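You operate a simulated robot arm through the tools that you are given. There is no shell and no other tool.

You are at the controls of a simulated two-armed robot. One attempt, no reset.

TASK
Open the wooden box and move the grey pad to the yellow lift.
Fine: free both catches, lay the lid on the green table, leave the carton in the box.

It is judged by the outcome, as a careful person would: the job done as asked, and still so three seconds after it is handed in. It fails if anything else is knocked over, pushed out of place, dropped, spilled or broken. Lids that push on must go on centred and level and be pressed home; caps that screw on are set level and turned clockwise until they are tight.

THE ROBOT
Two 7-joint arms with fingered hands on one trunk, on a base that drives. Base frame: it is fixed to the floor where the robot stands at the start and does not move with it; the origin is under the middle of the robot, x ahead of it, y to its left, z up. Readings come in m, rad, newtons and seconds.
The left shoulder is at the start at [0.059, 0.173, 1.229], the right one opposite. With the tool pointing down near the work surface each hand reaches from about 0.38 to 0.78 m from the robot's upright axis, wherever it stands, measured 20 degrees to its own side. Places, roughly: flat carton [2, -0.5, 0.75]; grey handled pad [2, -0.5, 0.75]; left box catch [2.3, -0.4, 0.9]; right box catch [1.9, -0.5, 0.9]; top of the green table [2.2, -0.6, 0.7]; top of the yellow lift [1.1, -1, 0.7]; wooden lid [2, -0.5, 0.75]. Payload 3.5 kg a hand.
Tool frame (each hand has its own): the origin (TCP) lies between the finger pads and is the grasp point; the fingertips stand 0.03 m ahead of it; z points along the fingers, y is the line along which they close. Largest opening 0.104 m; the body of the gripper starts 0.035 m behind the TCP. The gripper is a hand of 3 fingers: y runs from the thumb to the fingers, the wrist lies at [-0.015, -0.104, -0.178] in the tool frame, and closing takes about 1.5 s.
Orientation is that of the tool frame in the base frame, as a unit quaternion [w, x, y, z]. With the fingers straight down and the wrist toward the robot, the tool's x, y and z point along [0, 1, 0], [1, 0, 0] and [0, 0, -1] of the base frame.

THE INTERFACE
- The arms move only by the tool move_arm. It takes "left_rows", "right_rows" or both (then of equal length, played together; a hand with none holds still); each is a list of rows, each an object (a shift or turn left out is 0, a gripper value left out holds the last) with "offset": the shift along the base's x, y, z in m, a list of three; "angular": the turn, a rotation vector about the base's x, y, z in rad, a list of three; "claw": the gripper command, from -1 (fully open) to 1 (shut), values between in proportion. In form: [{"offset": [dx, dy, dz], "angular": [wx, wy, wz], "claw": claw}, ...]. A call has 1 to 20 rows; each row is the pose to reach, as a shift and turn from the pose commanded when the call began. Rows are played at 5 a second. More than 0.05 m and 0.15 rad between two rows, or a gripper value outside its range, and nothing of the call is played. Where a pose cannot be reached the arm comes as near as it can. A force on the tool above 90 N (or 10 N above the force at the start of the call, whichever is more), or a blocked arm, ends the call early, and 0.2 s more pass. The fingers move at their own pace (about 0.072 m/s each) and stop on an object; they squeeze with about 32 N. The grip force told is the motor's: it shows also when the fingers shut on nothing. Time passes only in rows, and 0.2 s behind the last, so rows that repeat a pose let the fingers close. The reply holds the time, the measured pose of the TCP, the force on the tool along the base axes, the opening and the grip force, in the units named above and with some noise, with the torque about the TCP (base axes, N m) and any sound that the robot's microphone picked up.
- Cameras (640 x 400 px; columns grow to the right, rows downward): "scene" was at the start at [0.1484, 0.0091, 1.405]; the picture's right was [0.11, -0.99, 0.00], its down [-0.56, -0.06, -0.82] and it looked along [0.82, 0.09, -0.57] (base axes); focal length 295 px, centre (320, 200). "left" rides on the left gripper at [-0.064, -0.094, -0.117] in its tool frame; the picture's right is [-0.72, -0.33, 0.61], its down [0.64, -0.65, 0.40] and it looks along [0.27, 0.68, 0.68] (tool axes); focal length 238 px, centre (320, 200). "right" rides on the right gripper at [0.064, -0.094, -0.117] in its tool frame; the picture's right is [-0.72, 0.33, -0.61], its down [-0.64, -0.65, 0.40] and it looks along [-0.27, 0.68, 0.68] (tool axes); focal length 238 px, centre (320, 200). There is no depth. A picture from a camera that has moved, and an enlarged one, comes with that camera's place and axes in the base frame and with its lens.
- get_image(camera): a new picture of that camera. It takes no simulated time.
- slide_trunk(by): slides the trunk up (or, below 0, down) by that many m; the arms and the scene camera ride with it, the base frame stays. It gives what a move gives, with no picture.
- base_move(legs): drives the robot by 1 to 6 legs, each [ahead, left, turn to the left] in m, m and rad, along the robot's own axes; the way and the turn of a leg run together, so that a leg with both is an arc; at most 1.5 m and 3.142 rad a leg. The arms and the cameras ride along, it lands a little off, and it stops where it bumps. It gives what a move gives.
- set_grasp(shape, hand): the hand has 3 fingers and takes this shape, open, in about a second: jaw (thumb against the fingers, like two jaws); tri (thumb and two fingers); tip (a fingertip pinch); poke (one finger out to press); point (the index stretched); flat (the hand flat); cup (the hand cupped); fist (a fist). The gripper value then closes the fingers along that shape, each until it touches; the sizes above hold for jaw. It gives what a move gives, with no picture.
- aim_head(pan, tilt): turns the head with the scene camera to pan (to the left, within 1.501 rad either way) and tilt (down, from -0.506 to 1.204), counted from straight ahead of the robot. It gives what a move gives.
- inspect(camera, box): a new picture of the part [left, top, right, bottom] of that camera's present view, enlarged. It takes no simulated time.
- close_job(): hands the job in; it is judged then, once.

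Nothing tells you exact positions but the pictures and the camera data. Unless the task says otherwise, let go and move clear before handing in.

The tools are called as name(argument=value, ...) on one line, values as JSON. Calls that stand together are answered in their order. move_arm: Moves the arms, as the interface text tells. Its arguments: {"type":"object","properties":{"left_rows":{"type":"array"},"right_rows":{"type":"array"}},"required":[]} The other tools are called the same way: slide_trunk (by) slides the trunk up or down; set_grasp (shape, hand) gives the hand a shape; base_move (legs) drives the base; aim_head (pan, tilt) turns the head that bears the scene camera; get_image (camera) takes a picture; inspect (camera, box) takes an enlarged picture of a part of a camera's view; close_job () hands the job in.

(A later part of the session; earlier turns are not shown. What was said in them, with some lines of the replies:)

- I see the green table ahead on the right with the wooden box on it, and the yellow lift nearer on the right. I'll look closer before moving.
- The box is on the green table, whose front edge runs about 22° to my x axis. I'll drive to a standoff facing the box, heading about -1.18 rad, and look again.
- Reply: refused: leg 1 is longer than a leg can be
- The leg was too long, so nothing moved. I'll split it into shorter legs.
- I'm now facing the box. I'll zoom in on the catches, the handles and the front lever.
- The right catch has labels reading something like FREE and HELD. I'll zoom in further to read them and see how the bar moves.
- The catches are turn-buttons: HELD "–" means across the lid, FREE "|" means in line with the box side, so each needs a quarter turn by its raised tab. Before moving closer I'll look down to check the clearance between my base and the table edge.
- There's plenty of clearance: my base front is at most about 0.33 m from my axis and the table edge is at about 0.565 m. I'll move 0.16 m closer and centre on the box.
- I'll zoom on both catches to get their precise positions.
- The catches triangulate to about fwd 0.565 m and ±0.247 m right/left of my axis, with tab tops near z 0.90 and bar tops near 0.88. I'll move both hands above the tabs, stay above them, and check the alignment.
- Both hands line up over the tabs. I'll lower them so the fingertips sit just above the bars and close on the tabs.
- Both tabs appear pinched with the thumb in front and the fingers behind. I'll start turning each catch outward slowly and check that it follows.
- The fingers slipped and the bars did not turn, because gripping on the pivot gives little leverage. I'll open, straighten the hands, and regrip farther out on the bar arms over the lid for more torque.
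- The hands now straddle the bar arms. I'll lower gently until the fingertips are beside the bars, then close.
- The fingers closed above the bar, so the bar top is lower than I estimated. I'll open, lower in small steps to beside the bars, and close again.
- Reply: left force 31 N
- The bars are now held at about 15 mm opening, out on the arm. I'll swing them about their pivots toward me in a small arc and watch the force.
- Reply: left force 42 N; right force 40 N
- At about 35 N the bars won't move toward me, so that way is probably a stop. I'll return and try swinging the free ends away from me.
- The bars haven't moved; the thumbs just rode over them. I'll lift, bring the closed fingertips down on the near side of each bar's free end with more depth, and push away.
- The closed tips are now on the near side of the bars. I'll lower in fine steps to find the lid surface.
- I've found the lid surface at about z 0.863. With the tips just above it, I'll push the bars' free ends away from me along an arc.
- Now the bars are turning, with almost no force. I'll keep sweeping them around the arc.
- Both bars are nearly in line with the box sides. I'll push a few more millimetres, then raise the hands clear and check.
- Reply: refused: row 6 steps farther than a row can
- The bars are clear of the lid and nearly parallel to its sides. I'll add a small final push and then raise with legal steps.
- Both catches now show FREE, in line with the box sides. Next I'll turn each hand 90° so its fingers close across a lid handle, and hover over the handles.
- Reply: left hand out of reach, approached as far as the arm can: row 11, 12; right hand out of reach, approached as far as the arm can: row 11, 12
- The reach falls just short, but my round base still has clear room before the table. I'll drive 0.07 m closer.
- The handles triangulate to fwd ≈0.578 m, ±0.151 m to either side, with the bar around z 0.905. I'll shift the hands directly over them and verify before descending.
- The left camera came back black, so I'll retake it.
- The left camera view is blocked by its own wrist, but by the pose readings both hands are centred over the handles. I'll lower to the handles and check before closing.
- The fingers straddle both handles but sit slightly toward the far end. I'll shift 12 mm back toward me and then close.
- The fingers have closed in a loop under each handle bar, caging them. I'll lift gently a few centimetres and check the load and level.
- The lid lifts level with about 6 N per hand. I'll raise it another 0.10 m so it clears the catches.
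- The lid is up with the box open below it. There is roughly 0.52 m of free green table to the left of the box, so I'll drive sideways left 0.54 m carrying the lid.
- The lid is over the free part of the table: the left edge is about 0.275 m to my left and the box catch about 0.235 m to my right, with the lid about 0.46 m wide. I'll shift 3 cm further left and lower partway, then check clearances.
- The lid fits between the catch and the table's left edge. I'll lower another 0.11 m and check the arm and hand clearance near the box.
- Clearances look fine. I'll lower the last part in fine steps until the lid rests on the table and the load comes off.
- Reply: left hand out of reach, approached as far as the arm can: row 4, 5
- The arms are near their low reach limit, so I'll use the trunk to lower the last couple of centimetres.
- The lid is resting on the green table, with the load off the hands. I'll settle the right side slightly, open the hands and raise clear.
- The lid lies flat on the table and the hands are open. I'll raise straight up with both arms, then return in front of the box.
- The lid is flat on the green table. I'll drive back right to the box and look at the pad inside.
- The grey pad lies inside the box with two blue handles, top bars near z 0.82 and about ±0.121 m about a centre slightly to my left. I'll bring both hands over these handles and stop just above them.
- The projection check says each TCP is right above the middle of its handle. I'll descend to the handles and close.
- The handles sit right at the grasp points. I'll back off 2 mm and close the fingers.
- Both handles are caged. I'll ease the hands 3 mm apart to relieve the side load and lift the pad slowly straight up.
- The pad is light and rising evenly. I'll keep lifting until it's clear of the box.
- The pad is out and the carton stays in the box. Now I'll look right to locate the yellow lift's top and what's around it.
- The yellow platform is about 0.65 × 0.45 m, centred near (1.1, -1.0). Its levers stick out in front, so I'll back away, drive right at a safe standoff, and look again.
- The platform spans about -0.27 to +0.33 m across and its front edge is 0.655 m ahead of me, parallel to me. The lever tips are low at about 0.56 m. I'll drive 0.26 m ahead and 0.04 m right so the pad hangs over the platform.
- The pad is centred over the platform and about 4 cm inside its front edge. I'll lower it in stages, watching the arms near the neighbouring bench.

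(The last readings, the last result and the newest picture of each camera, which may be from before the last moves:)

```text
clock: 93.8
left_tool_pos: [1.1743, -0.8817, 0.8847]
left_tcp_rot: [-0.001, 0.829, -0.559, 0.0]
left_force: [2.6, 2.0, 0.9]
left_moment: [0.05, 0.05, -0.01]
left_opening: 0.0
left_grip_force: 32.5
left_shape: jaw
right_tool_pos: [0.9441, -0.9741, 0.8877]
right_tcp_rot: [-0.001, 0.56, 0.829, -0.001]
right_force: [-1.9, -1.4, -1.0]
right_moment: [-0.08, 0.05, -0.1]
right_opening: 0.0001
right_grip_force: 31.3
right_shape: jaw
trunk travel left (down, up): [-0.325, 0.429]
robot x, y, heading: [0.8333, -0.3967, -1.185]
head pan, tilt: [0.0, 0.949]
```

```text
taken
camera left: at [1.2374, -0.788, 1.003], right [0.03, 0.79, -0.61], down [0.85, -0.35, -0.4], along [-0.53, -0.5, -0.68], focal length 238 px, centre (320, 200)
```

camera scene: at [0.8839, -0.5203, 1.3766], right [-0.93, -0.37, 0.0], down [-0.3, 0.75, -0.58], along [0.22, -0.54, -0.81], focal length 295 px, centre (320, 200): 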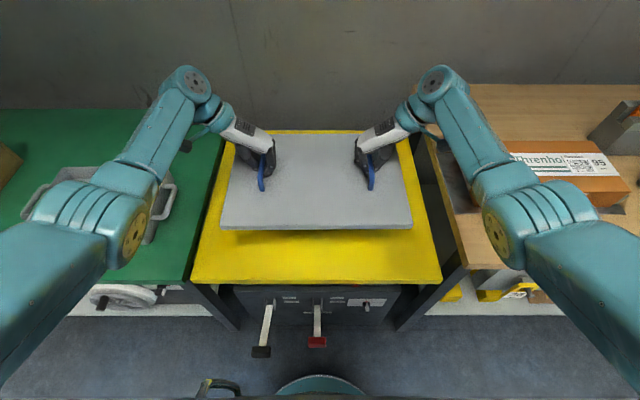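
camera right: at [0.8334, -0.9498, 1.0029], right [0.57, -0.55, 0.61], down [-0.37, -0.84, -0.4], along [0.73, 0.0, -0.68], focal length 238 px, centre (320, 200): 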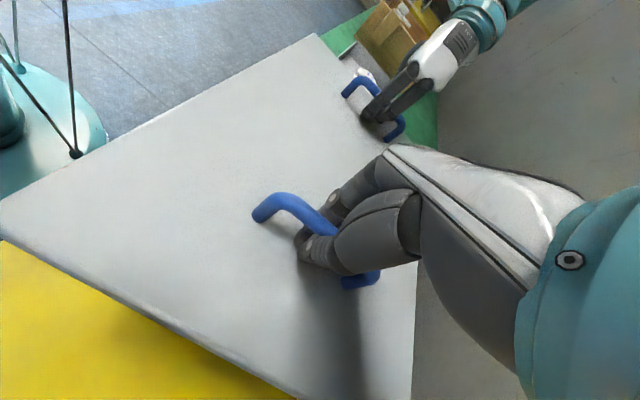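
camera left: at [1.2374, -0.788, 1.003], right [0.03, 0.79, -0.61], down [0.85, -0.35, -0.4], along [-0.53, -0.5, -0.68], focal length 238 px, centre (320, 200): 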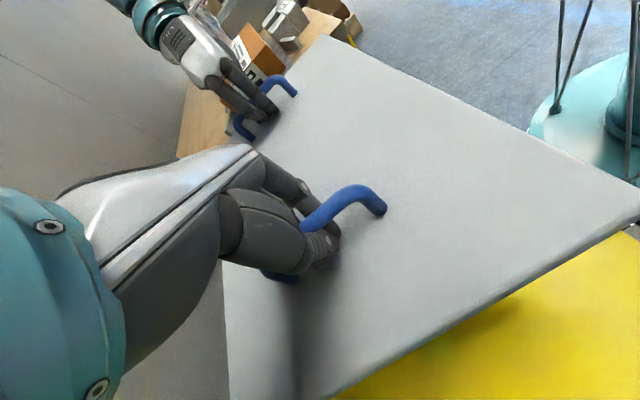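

Clearances to the bench and its carton look fine. I'll continue lowering, then fine steps for contact.

move_arm(right_rows=[{"offset": [0, 0, -0.02]}, {"offset": [0, 0, -0.04]}, {"offset": [0, 0, -0.06]}, {"offset": [0, 0, -0.075]}, {"offset": [0, 0, -0.085]}, {"offset": [0, 0, -0.085]}], left_rows=[{"offset": [0, 0, -0.02]}, {"offset": [0, 0, -0.04]}, {"offset": [0, 0, -0.06]}, {"offset": [0, 0, -0.073]}, {"offset": [0, 0, -0.083]}, {"offset": [0, 0, -0.083]}])

get_image(camera="scene")

get_image(camera="right")

```text
clock: 95.2
left_tool_pos: [1.1711, -0.8765, 0.8041]
left_tcp_rot: [-0.001, 0.829, -0.559, 0.0]
left_force: [6.2, 1.9, -0.1]
left_moment: [-0.01, 0.05, -0.03]
left_opening: 0.0
left_grip_force: 32.2
left_shape: jaw
left hand out of reach, approached as far as the arm can: row 5, 6
right_tool_pos: [0.9405, -0.9672, 0.8023]
right_tcp_rot: [0.0, 0.56, 0.828, 0.0]
right_force: [-6.6, -1.9, -0.3]
right_moment: [-0.04, 0.01, -0.09]
right_opening: 0.0002
right_grip_force: 32.1
right_shape: jaw
right hand out of reach, approached as far as the arm can: row 5, 6
trunk travel left (down, up): [-0.325, 0.429]
robot x, y, heading: [0.8347, -0.3964, -1.188]
head pan, tilt: [0.0, 0.949]
```

```text
taken
camera scene: at [0.8838, -0.5205, 1.3766], right [-0.93, -0.37, 0.0], down [-0.3, 0.75, -0.58], along [0.22, -0.54, -0.81], focal length 295 px, centre (320, 200)
```

scene: 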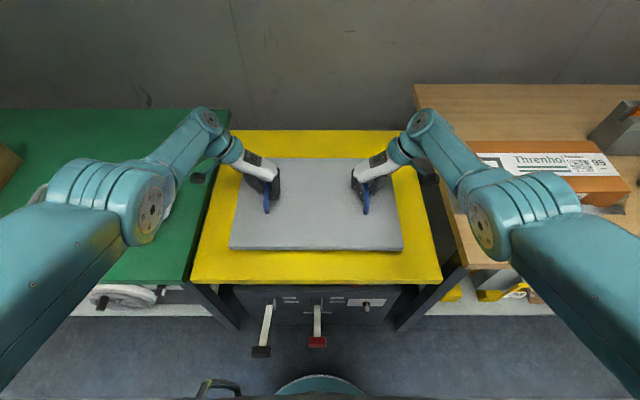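

```text
taken
camera right: at [0.8302, -0.9421, 0.9192], right [0.57, -0.55, 0.61], down [-0.37, -0.84, -0.4], along [0.73, 0.0, -0.68], focal length 238 px, centre (320, 200)
```

right: 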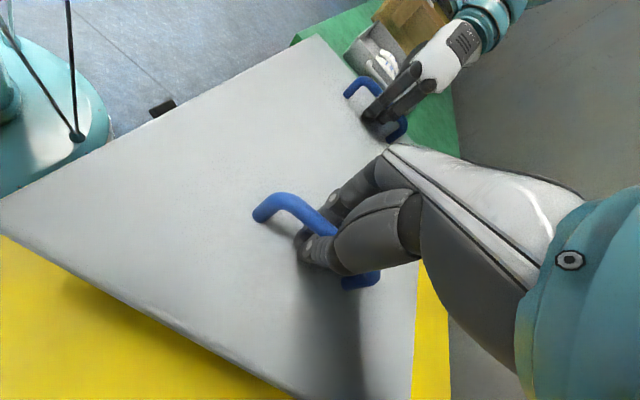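

The arms are at their low limit, so I'll use the trunk for the last few centimetres.

slide_trunk(by=-0.025)

slide_trunk(by=-0.008)

get_image(camera="scene")

get_image(camera="right")

```text
clock: 95.9
left_tool_pos: [1.1712, -0.8778, 0.7788]
left_tcp_rot: [0.001, 0.829, -0.559, 0.0]
left_force: [5.0, 2.7, 0.4]
left_moment: [0.01, 0.05, 0.0]
left_opening: 0.0
left_grip_force: 32.0
left_shape: jaw
right_tool_pos: [0.9411, -0.9658, 0.7784]
right_tcp_rot: [0.001, 0.56, 0.829, -0.001]
right_force: [-5.4, -2.0, -0.5]
right_moment: [-0.03, 0.02, -0.09]
right_opening: 0.0
right_grip_force: 32.2
right_shape: jaw
trunk travel left (down, up): [-0.3, 0.454]
robot x, y, heading: [0.8344, -0.3955, -1.186]
head pan, tilt: [0.0, 0.949]
```

```text
clock: 96.5
left_tool_pos: [1.1713, -0.8774, 0.7698]
left_tcp_rot: [-0.001, 0.829, -0.559, 0.0]
left_force: [5.6, 3.7, -0.6]
left_moment: [0.0, 0.04, -0.06]
left_opening: 0.0
left_grip_force: 32.1
left_shape: jaw
right_tool_pos: [0.9433, -0.9671, 0.7694]
right_tcp_rot: [-0.001, 0.56, 0.829, -0.001]
right_force: [-5.5, -3.0, -0.7]
right_moment: [-0.05, 0.05, -0.06]
right_opening: 0.0
right_grip_force: 31.9
right_shape: jaw
trunk travel left (down, up): [-0.292, 0.462]
robot x, y, heading: [0.8342, -0.3983, -1.187]
head pan, tilt: [0.0, 0.949]
```

```text
taken
camera scene: at [0.8882, -0.531, 1.3431], right [-0.93, -0.37, 0.0], down [-0.3, 0.75, -0.58], along [0.22, -0.54, -0.81], focal length 295 px, centre (320, 200)
```

scene: 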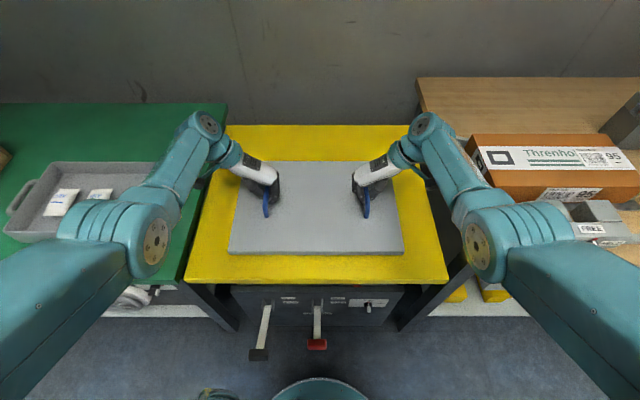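

```text
taken
camera right: at [0.8304, -0.9421, 0.8862], right [0.57, -0.55, 0.61], down [-0.37, -0.84, -0.4], along [0.73, 0.0, -0.68], focal length 238 px, centre (320, 200)
```

right: 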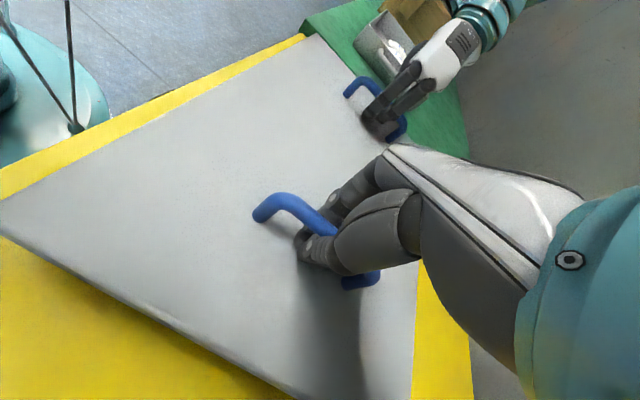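

slide_trunk(by=-0.008)

slide_trunk(by=-0.006)

get_image(camera="right")

inspect(camera="scene", box=[180, 120, 460, 300])

```text
clock: 97.1
left_tool_pos: [1.1721, -0.8772, 0.762]
left_tcp_rot: [-0.001, 0.829, -0.559, 0.001]
left_force: [6.3, 2.3, -0.1]
left_moment: [0.01, 0.04, -0.03]
left_opening: 0.0
left_grip_force: 31.6
left_shape: jaw
right_tool_pos: [0.9419, -0.9665, 0.7629]
right_tcp_rot: [-0.001, 0.56, 0.829, -0.001]
right_force: [-6.2, -3.5, -0.3]
right_moment: [-0.04, 0.0, -0.01]
right_opening: 0.0
right_grip_force: 31.9
right_shape: jaw
trunk travel left (down, up): [-0.284, 0.47]
robot x, y, heading: [0.8339, -0.3938, -1.191]
head pan, tilt: [0.0, 0.949]
```

```text
clock: 97.6
left_tool_pos: [1.1718, -0.8773, 0.7571]
left_tcp_rot: [-0.001, 0.829, -0.559, 0.001]
left_force: [6.0, 2.7, -0.8]
left_moment: [0.0, -0.02, -0.03]
left_opening: 0.0
left_grip_force: 32.0
left_shape: jaw
right_tool_pos: [0.9413, -0.9661, 0.7566]
right_tcp_rot: [0.0, 0.56, 0.828, 0.0]
right_force: [-6.5, -3.0, -1.1]
right_moment: [-0.05, 0.01, -0.06]
right_opening: 0.0001
right_grip_force: 32.2
right_shape: jaw
trunk travel left (down, up): [-0.278, 0.476]
robot x, y, heading: [0.8346, -0.3946, -1.191]
head pan, tilt: [0.0, 0.949]
```

```text
taken
camera right: at [0.8304, -0.942, 0.8721], right [0.57, -0.55, 0.61], down [-0.37, -0.84, -0.4], along [0.73, 0.01, -0.68], focal length 238 px, centre (320, 200)
```

right: 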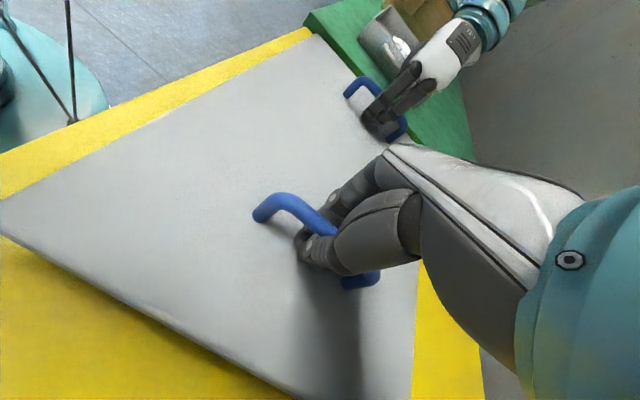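

```text
2.22 times, centred on (320, 210) of scene
camera zoom: at [0.8902, -0.5362, 1.3288], right [-0.93, -0.37, 0.0], down [-0.3, 0.75, -0.58], along [0.22, -0.54, -0.81], focal length 656 px, centre (320, 178)
```

zoom: 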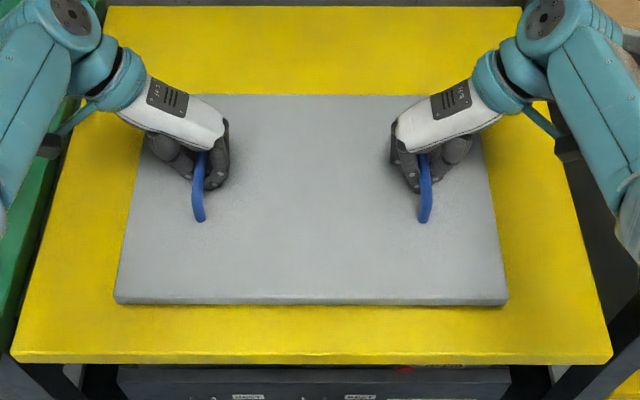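

slide_trunk(by=-0.006)

slide_trunk(by=-0.005)

get_image(camera="right")

```text
clock: 98.2
left_tool_pos: [1.1704, -0.8781, 0.7503]
left_tcp_rot: [0.0, 0.829, -0.559, 0.0]
left_force: [6.4, 2.9, -0.7]
left_moment: [0.0, 0.01, -0.01]
left_opening: 0.0
left_grip_force: 32.3
left_shape: jaw
right_tool_pos: [0.9412, -0.9658, 0.7489]
right_tcp_rot: [0.0, 0.56, 0.829, -0.001]
right_force: [-6.4, -2.8, -1.6]
right_moment: [-0.02, 0.04, -0.09]
right_opening: 0.0
right_grip_force: 32.0
right_shape: jaw
trunk travel left (down, up): [-0.272, 0.482]
robot x, y, heading: [0.8341, -0.3944, -1.188]
head pan, tilt: [0.0, 0.949]
```

```text
clock: 98.7
left_tool_pos: [1.17, -0.8757, 0.7459]
left_tcp_rot: [0.0, 0.829, -0.559, 0.0]
left_force: [6.1, 2.2, -0.8]
left_moment: [0.02, 0.04, 0.0]
left_opening: 0.0002
left_grip_force: 31.8
left_shape: jaw
right_tool_pos: [0.9414, -0.9671, 0.7459]
right_tcp_rot: [0.0, 0.56, 0.829, -0.001]
right_force: [-6.1, -2.5, -0.4]
right_moment: [-0.03, 0.03, -0.06]
right_opening: 0.0
right_grip_force: 31.9
right_shape: jaw
trunk travel left (down, up): [-0.267, 0.487]
robot x, y, heading: [0.8311, -0.3953, -1.188]
head pan, tilt: [0.0, 0.949]
```

```text
taken
camera right: at [0.8304, -0.9423, 0.8613], right [0.57, -0.54, 0.61], down [-0.37, -0.84, -0.4], along [0.73, 0.0, -0.68], focal length 238 px, centre (320, 200)
```

right: 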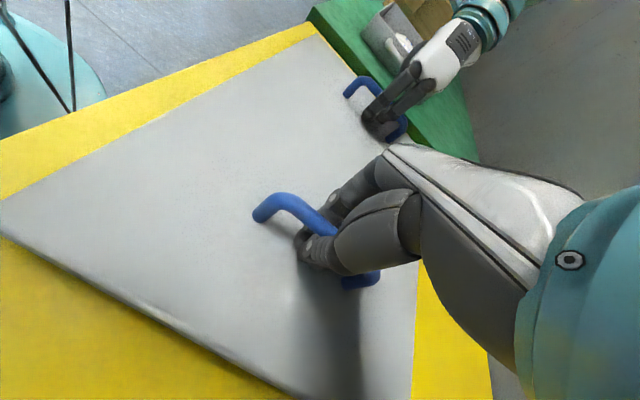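

slide_trunk(by=-0.005)

slide_trunk(by=-0.004)

get_image(camera="right")

```text
clock: 99.3
left_tool_pos: [1.1704, -0.8767, 0.74]
left_tcp_rot: [-0.001, 0.829, -0.559, 0.0]
left_force: [6.3, 2.7, -0.2]
left_moment: [0.04, 0.0, 0.0]
left_opening: 0.0001
left_grip_force: 31.8
left_shape: jaw
right_tool_pos: [0.9423, -0.9669, 0.7411]
right_tcp_rot: [0.0, 0.56, 0.829, -0.001]
right_force: [-5.5, -2.1, -0.9]
right_moment: [-0.06, 0.01, -0.04]
right_opening: 0.0002
right_grip_force: 32.2
right_shape: jaw
trunk travel left (down, up): [-0.262, 0.492]
robot x, y, heading: [0.8333, -0.3963, -1.188]
head pan, tilt: [0.0, 0.949]
```

```text
clock: 99.8
left_tool_pos: [1.1717, -0.8756, 0.7368]
left_tcp_rot: [0.0, 0.829, -0.559, 0.001]
left_force: [6.0, 2.7, -0.6]
left_moment: [0.06, 0.03, -0.03]
left_opening: 0.0
left_grip_force: 31.5
left_shape: jaw
right_tool_pos: [0.9414, -0.9655, 0.7357]
right_tcp_rot: [0.0, 0.559, 0.829, -0.002]
right_force: [-4.6, -2.4, -1.4]
right_moment: [-0.01, 0.0, -0.05]
right_opening: 0.0
right_grip_force: 31.7
right_shape: jaw
trunk travel left (down, up): [-0.258, 0.496]
robot x, y, heading: [0.8317, -0.3945, -1.19]
head pan, tilt: [0.0, 0.949]
```

```text
taken
camera right: at [0.8305, -0.9422, 0.8521], right [0.57, -0.54, 0.61], down [-0.37, -0.84, -0.4], along [0.73, 0.01, -0.68], focal length 238 px, centre (320, 200)
```

right: 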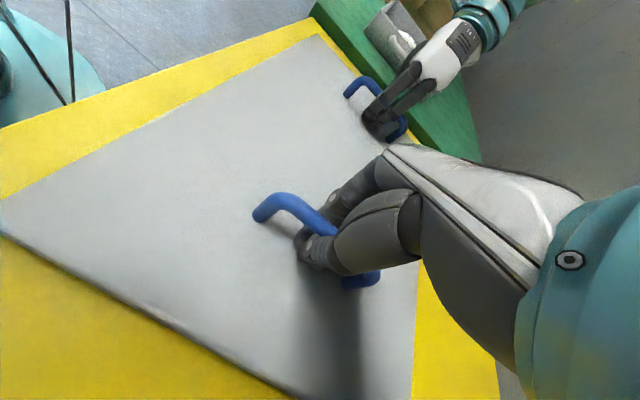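

slide_trunk(by=-0.004)

slide_trunk(by=-0.004)

inspect(camera="right", box=[60, 200, 360, 400])

inspect(camera="scene", box=[200, 200, 440, 300])

```text
clock: 100.3
left_tool_pos: [1.1718, -0.8769, 0.7326]
left_tcp_rot: [-0.001, 0.829, -0.56, 0.0]
left_force: [6.8, 2.4, 0.1]
left_moment: [0.01, 0.05, -0.04]
left_opening: 0.0
left_grip_force: 31.5
left_shape: jaw
right_tool_pos: [0.9416, -0.9669, 0.7318]
right_tcp_rot: [0.0, 0.561, 0.828, -0.001]
right_force: [-7.3, -2.5, -1.1]
right_moment: [-0.02, 0.04, -0.09]
right_opening: 0.0001
right_grip_force: 32.2
right_shape: jaw
trunk travel left (down, up): [-0.254, 0.5]
robot x, y, heading: [0.8334, -0.4012, -1.187]
head pan, tilt: [0.0, 0.949]
```

```text
clock: 100.8
left_tool_pos: [1.1704, -0.8762, 0.7284]
left_tcp_rot: [-0.001, 0.829, -0.559, 0.001]
left_force: [7.9, 1.4, -1.9]
left_moment: [0.0, 0.04, 0.0]
left_opening: 0.0002
left_grip_force: 31.6
left_shape: jaw
right_tool_pos: [0.9428, -0.9667, 0.7295]
right_tcp_rot: [0.002, 0.561, 0.828, -0.001]
right_force: [-9.1, -0.9, 14.9]
right_moment: [0.06, 0.31, -0.11]
right_opening: 0.0
right_grip_force: 32.2
right_shape: jaw
trunk travel left (down, up): [-0.25, 0.504]
robot x, y, heading: [0.8327, -0.396, -1.185]
head pan, tilt: [0.0, 0.949]
```

```text
2.00 times, centred on (210, 300) of right
camera zoom: at [0.8307, -0.9422, 0.8461], right [0.57, -0.54, 0.62], down [-0.37, -0.84, -0.4], along [0.74, 0.0, -0.68], focal length 477 px, centre (540, 0)
```

zoom: 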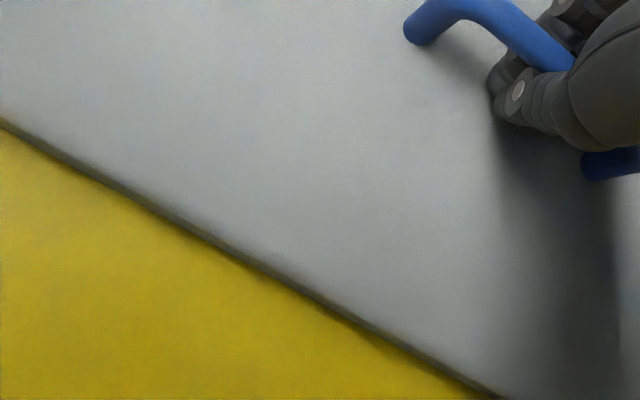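

```text
2.67 times, centred on (320, 250) of scene
camera zoom: at [0.8945, -0.5461, 1.3005], right [-0.93, -0.37, 0.0], down [-0.3, 0.75, -0.58], along [0.22, -0.54, -0.81], focal length 787 px, centre (320, 67)
```

zoom: 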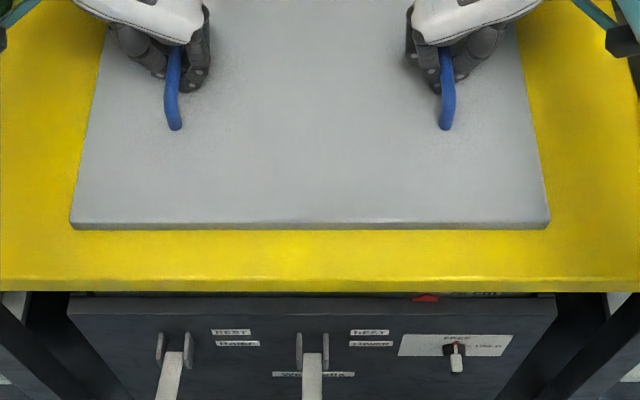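

The right side is now touching with 15 N, so the pad rests on the platform. I'll ease the pressure slightly and open both hands.

move_arm(right_rows=[{"offset": [0, 0, 0.001]}, {"offset": [0, 0, 0.001]}, {"offset": [0, 0, 0.001], "claw": 0.6}, {"offset": [0, 0, 0.001], "claw": 0.2}, {"offset": [0, 0, 0.001], "claw": -0.4}, {"offset": [0, 0, 0.001], "claw": -1}, {"offset": [0, 0, 0.001], "claw": -1}, {"offset": [0, 0, 0.001], "claw": -1}, {"offset": [0, 0, 0.001], "claw": -1}, {"offset": [0, 0, 0.001], "claw": -1}], left_rows=[{"offset": [0, 0, -0.001]}, {"offset": [0, 0, -0.001]}, {"offset": [0, 0, -0.001], "claw": 0.6}, {"offset": [0, 0, -0.001], "claw": 0.2}, {"offset": [0, 0, -0.001], "claw": -0.4}, {"offset": [0, 0, -0.001], "claw": -1}, {"offset": [0, 0, -0.001], "claw": -1}, {"offset": [0, 0, -0.001], "claw": -1}, {"offset": [0, 0, -0.001], "claw": -1}, {"offset": [0, 0, -0.001], "claw": -1}])

get_image(camera="scene")

get_image(camera="right")

get_image(camera="left")

```text
clock: 103.0
left_tool_pos: [1.1703, -0.8756, 0.7296]
left_tcp_rot: [0.0, 0.829, -0.559, 0.002]
left_force: [6.3, 1.7, 19.1]
left_moment: [-0.5, 0.7, 0.05]
left_opening: 0.0993
left_grip_force: 0.0
left_shape: jaw
right_tool_pos: [0.9418, -0.9664, 0.7296]
right_tcp_rot: [0.0, 0.56, 0.829, -0.001]
right_force: [-2.3, -2.9, 7.8]
right_moment: [0.06, -0.35, -0.03]
right_opening: 0.1014
right_grip_force: 0.1
right_shape: jaw
trunk travel left (down, up): [-0.25, 0.504]
robot x, y, heading: [0.8354, -0.3959, -1.192]
head pan, tilt: [0.0, 0.949]
```

```text
taken
camera scene: at [0.894, -0.5451, 1.3006], right [-0.93, -0.37, 0.0], down [-0.3, 0.75, -0.58], along [0.22, -0.54, -0.81], focal length 295 px, centre (320, 200)
```

scene: 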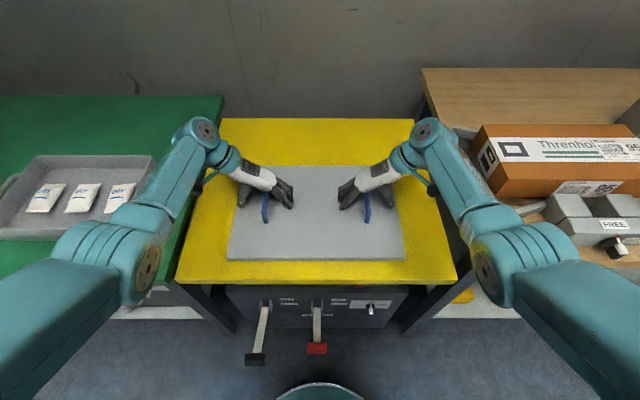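

```text
taken
camera right: at [0.8305, -0.9412, 0.8462], right [0.57, -0.54, 0.61], down [-0.37, -0.84, -0.4], along [0.73, 0.0, -0.68], focal length 238 px, centre (320, 200)
```

right: 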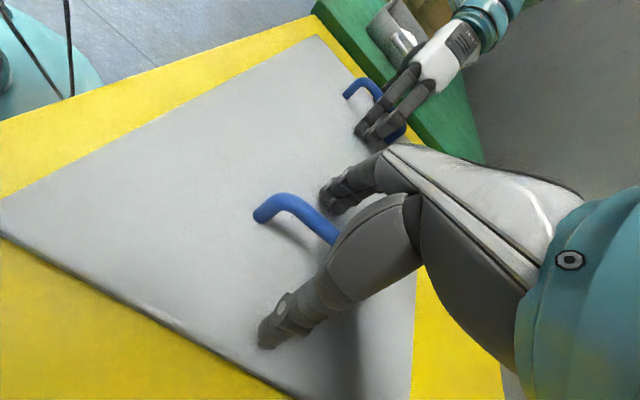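

```text
taken
camera left: at [1.2342, -0.7812, 0.8468], right [0.03, 0.79, -0.62], down [0.85, -0.35, -0.4], along [-0.53, -0.51, -0.68], focal length 238 px, centre (320, 200)
```

left: 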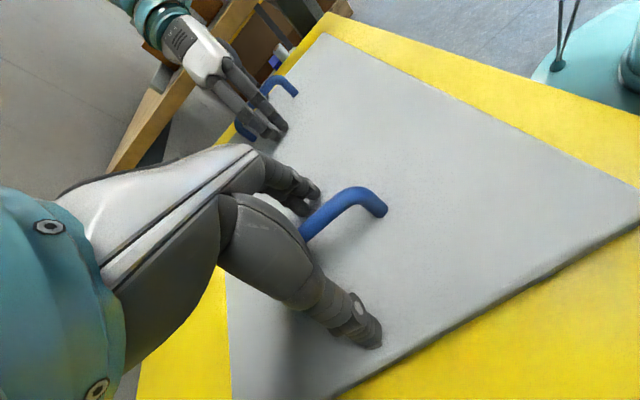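

The pad is released and flat on the platform. I'll raise straight up with the trunk first, then the arms.

slide_trunk(by=0.08)

move_arm(right_rows=[{"offset": [0, 0, 0.03]}, {"offset": [0, 0, 0.07]}, {"offset": [0, 0, 0.11]}, {"offset": [0, 0, 0.15]}, {"offset": [0, 0, 0.19]}, {"offset": [0, 0, 0.22]}], left_rows=[{"offset": [0, 0, 0.03]}, {"offset": [0, 0, 0.07]}, {"offset": [0, 0, 0.11]}, {"offset": [0, 0, 0.15]}, {"offset": [0, 0, 0.19]}, {"offset": [0, 0, 0.22]}])

get_image(camera="scene")

```text
clock: 104.2
left_tool_pos: [1.1705, -0.8763, 0.8075]
left_tcp_rot: [0.0, 0.829, -0.56, 0.001]
left_force: [-0.4, 0.7, -0.2]
left_moment: [0.01, -0.03, 0.03]
left_opening: 0.1035
left_grip_force: 0.1
left_shape: jaw
right_tool_pos: [0.9422, -0.9665, 0.8088]
right_tcp_rot: [-0.001, 0.56, 0.828, -0.001]
right_force: [0.6, -1.2, 0.6]
right_moment: [0.0, 0.02, -0.01]
right_opening: 0.1035
right_grip_force: 0.0
right_shape: jaw
trunk travel left (down, up): [-0.33, 0.424]
robot x, y, heading: [0.8363, -0.3938, -1.19]
head pan, tilt: [0.0, 0.949]
```

```text
clock: 105.6
left_tool_pos: [1.1894, -0.9254, 1.0269]
left_tcp_rot: [-0.001, 0.829, -0.56, 0.001]
left_force: [1.1, -0.1, -0.6]
left_moment: [-0.02, 0.01, 0.0]
left_opening: 0.1035
left_grip_force: 0.0
left_shape: jaw
left hand out of reach, approached as far as the arm can: row 1, 2, 3, 4, 5, 6
right_tool_pos: [0.9413, -0.967, 1.0306]
right_tcp_rot: [0.0, 0.56, 0.829, -0.001]
right_force: [0.1, -0.3, 0.3]
right_moment: [0.01, -0.02, 0.02]
right_opening: 0.1034
right_grip_force: 0.1
right_shape: jaw
trunk travel left (down, up): [-0.33, 0.424]
robot x, y, heading: [0.8347, -0.3975, -1.19]
head pan, tilt: [0.0, 0.949]
```

```text
taken
camera scene: at [0.8831, -0.5183, 1.3817], right [-0.93, -0.37, 0.0], down [-0.3, 0.75, -0.58], along [0.22, -0.54, -0.81], focal length 295 px, centre (320, 200)
```

scene: 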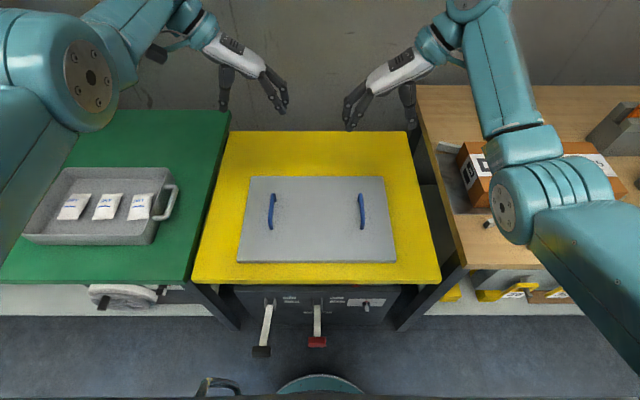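

The pad sits flat and centred on the yellow platform with both hands clear. I'll back away and take a final look at everything.

base_move(legs=[[-0.35, 0, 0]])

get_image(camera="scene")

aim_head(pan=0.8, tilt=0.5)

get_image(camera="scene")

```text
clock: 107.9
left_tool_pos: [1.0587, -0.6017, 1.0277]
left_tcp_rot: [0.0, 0.827, -0.562, 0.0]
left_force: [-0.6, 0.2, 0.2]
left_moment: [0.02, 0.0, -0.03]
left_opening: 0.1035
left_grip_force: 0.0
left_shape: jaw
right_tool_pos: [0.8083, -0.6431, 1.03]
right_tcp_rot: [0.0, 0.562, 0.827, -0.001]
right_force: [0.2, 0.5, 0.3]
right_moment: [-0.03, -0.02, -0.02]
right_opening: 0.104
right_grip_force: 0.0
right_shape: jaw
trunk travel left (down, up): [-0.33, 0.424]
robot x, y, heading: [0.7046, -0.0711, -1.191]
head pan, tilt: [0.0, 0.949]
```

```text
taken
camera scene: at [0.753, -0.1943, 1.3818], right [-0.93, -0.37, 0.0], down [-0.3, 0.76, -0.58], along [0.21, -0.54, -0.81], focal length 295 px, centre (320, 200)
```

scene: 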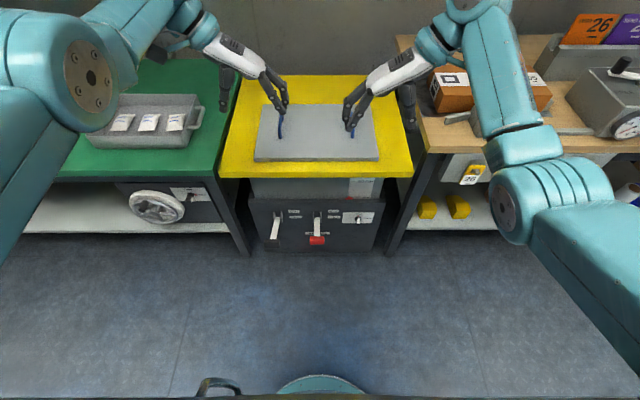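

```text
clock: 109.0
left_tool_pos: [1.0585, -0.6022, 1.0268]
left_tcp_rot: [0.0, 0.827, -0.562, 0.001]
left_force: [-0.7, 0.3, 0.5]
left_moment: [0.01, 0.0, 0.03]
left_opening: 0.1039
left_grip_force: 0.0
left_shape: jaw
right_tool_pos: [0.8085, -0.6436, 1.0288]
right_tcp_rot: [-0.001, 0.562, 0.827, 0.0]
right_force: [0.7, -0.2, 0.9]
right_moment: [0.0, 0.04, 0.0]
right_opening: 0.1036
right_grip_force: 0.1
right_shape: jaw
trunk travel left (down, up): [-0.33, 0.424]
robot x, y, heading: [0.7042, -0.0714, -1.193]
head pan, tilt: [0.799, 0.499]
```

```text
taken
camera scene: at [0.8105, -0.1624, 1.4191], right [-0.38, -0.92, 0.0], down [-0.44, 0.18, -0.88], along [0.81, -0.34, -0.48], focal length 295 px, centre (320, 200)
```

scene: 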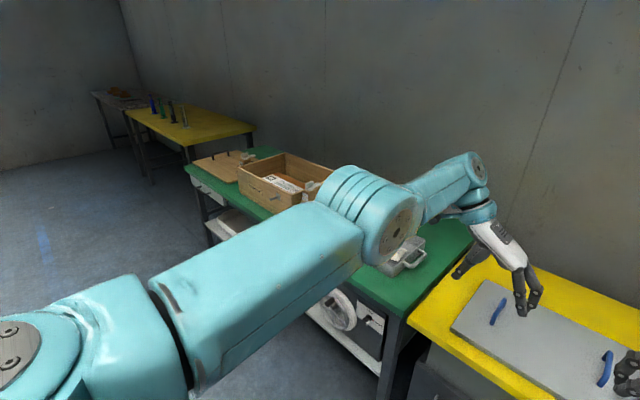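

inspect(camera="scene", box=[170, 130, 350, 240])

```text
3.56 times, centred on (260, 185) of scene
camera zoom: at [0.8105, -0.1624, 1.4191], right [-0.38, -0.92, 0.0], down [-0.44, 0.18, -0.88], along [0.81, -0.34, -0.48], focal length 1049 px, centre (533, 253)
```

zoom: 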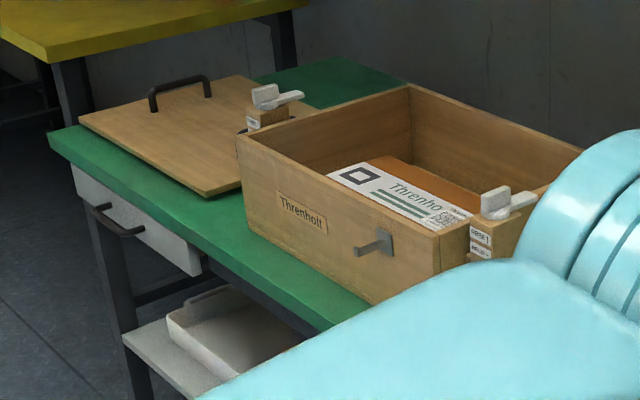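

The lid lies flat on the green table, both catches are turned to FREE, and the carton is still in the open box. The grey pad rests on the yellow lift and my hands are clear, so I'm handing the job in.

close_job()

```text
The job is handed in.
```

The wooden box is open, the grey pad is on the yellow lift, and the job is handed in.

- **Catches:** both are turned to FREE, in line with the box sides. The bars only swing away from the front. My first tries gripped the tabs and pushed about 35 N the wrong way before I found the right direction. The box looked unmoved afterwards.
- **Lid:** it lies flat on the green table to the left of the box. It fits with roughly 1 cm to spare at the table's left edge.
- **Carton:** it stayed in the box.
- **Pad:** it sits flat and centred on the yellow platform, released, with both hands clear.

In the last pictures, nothing else on the green table, the lift or the bench looked disturbed.
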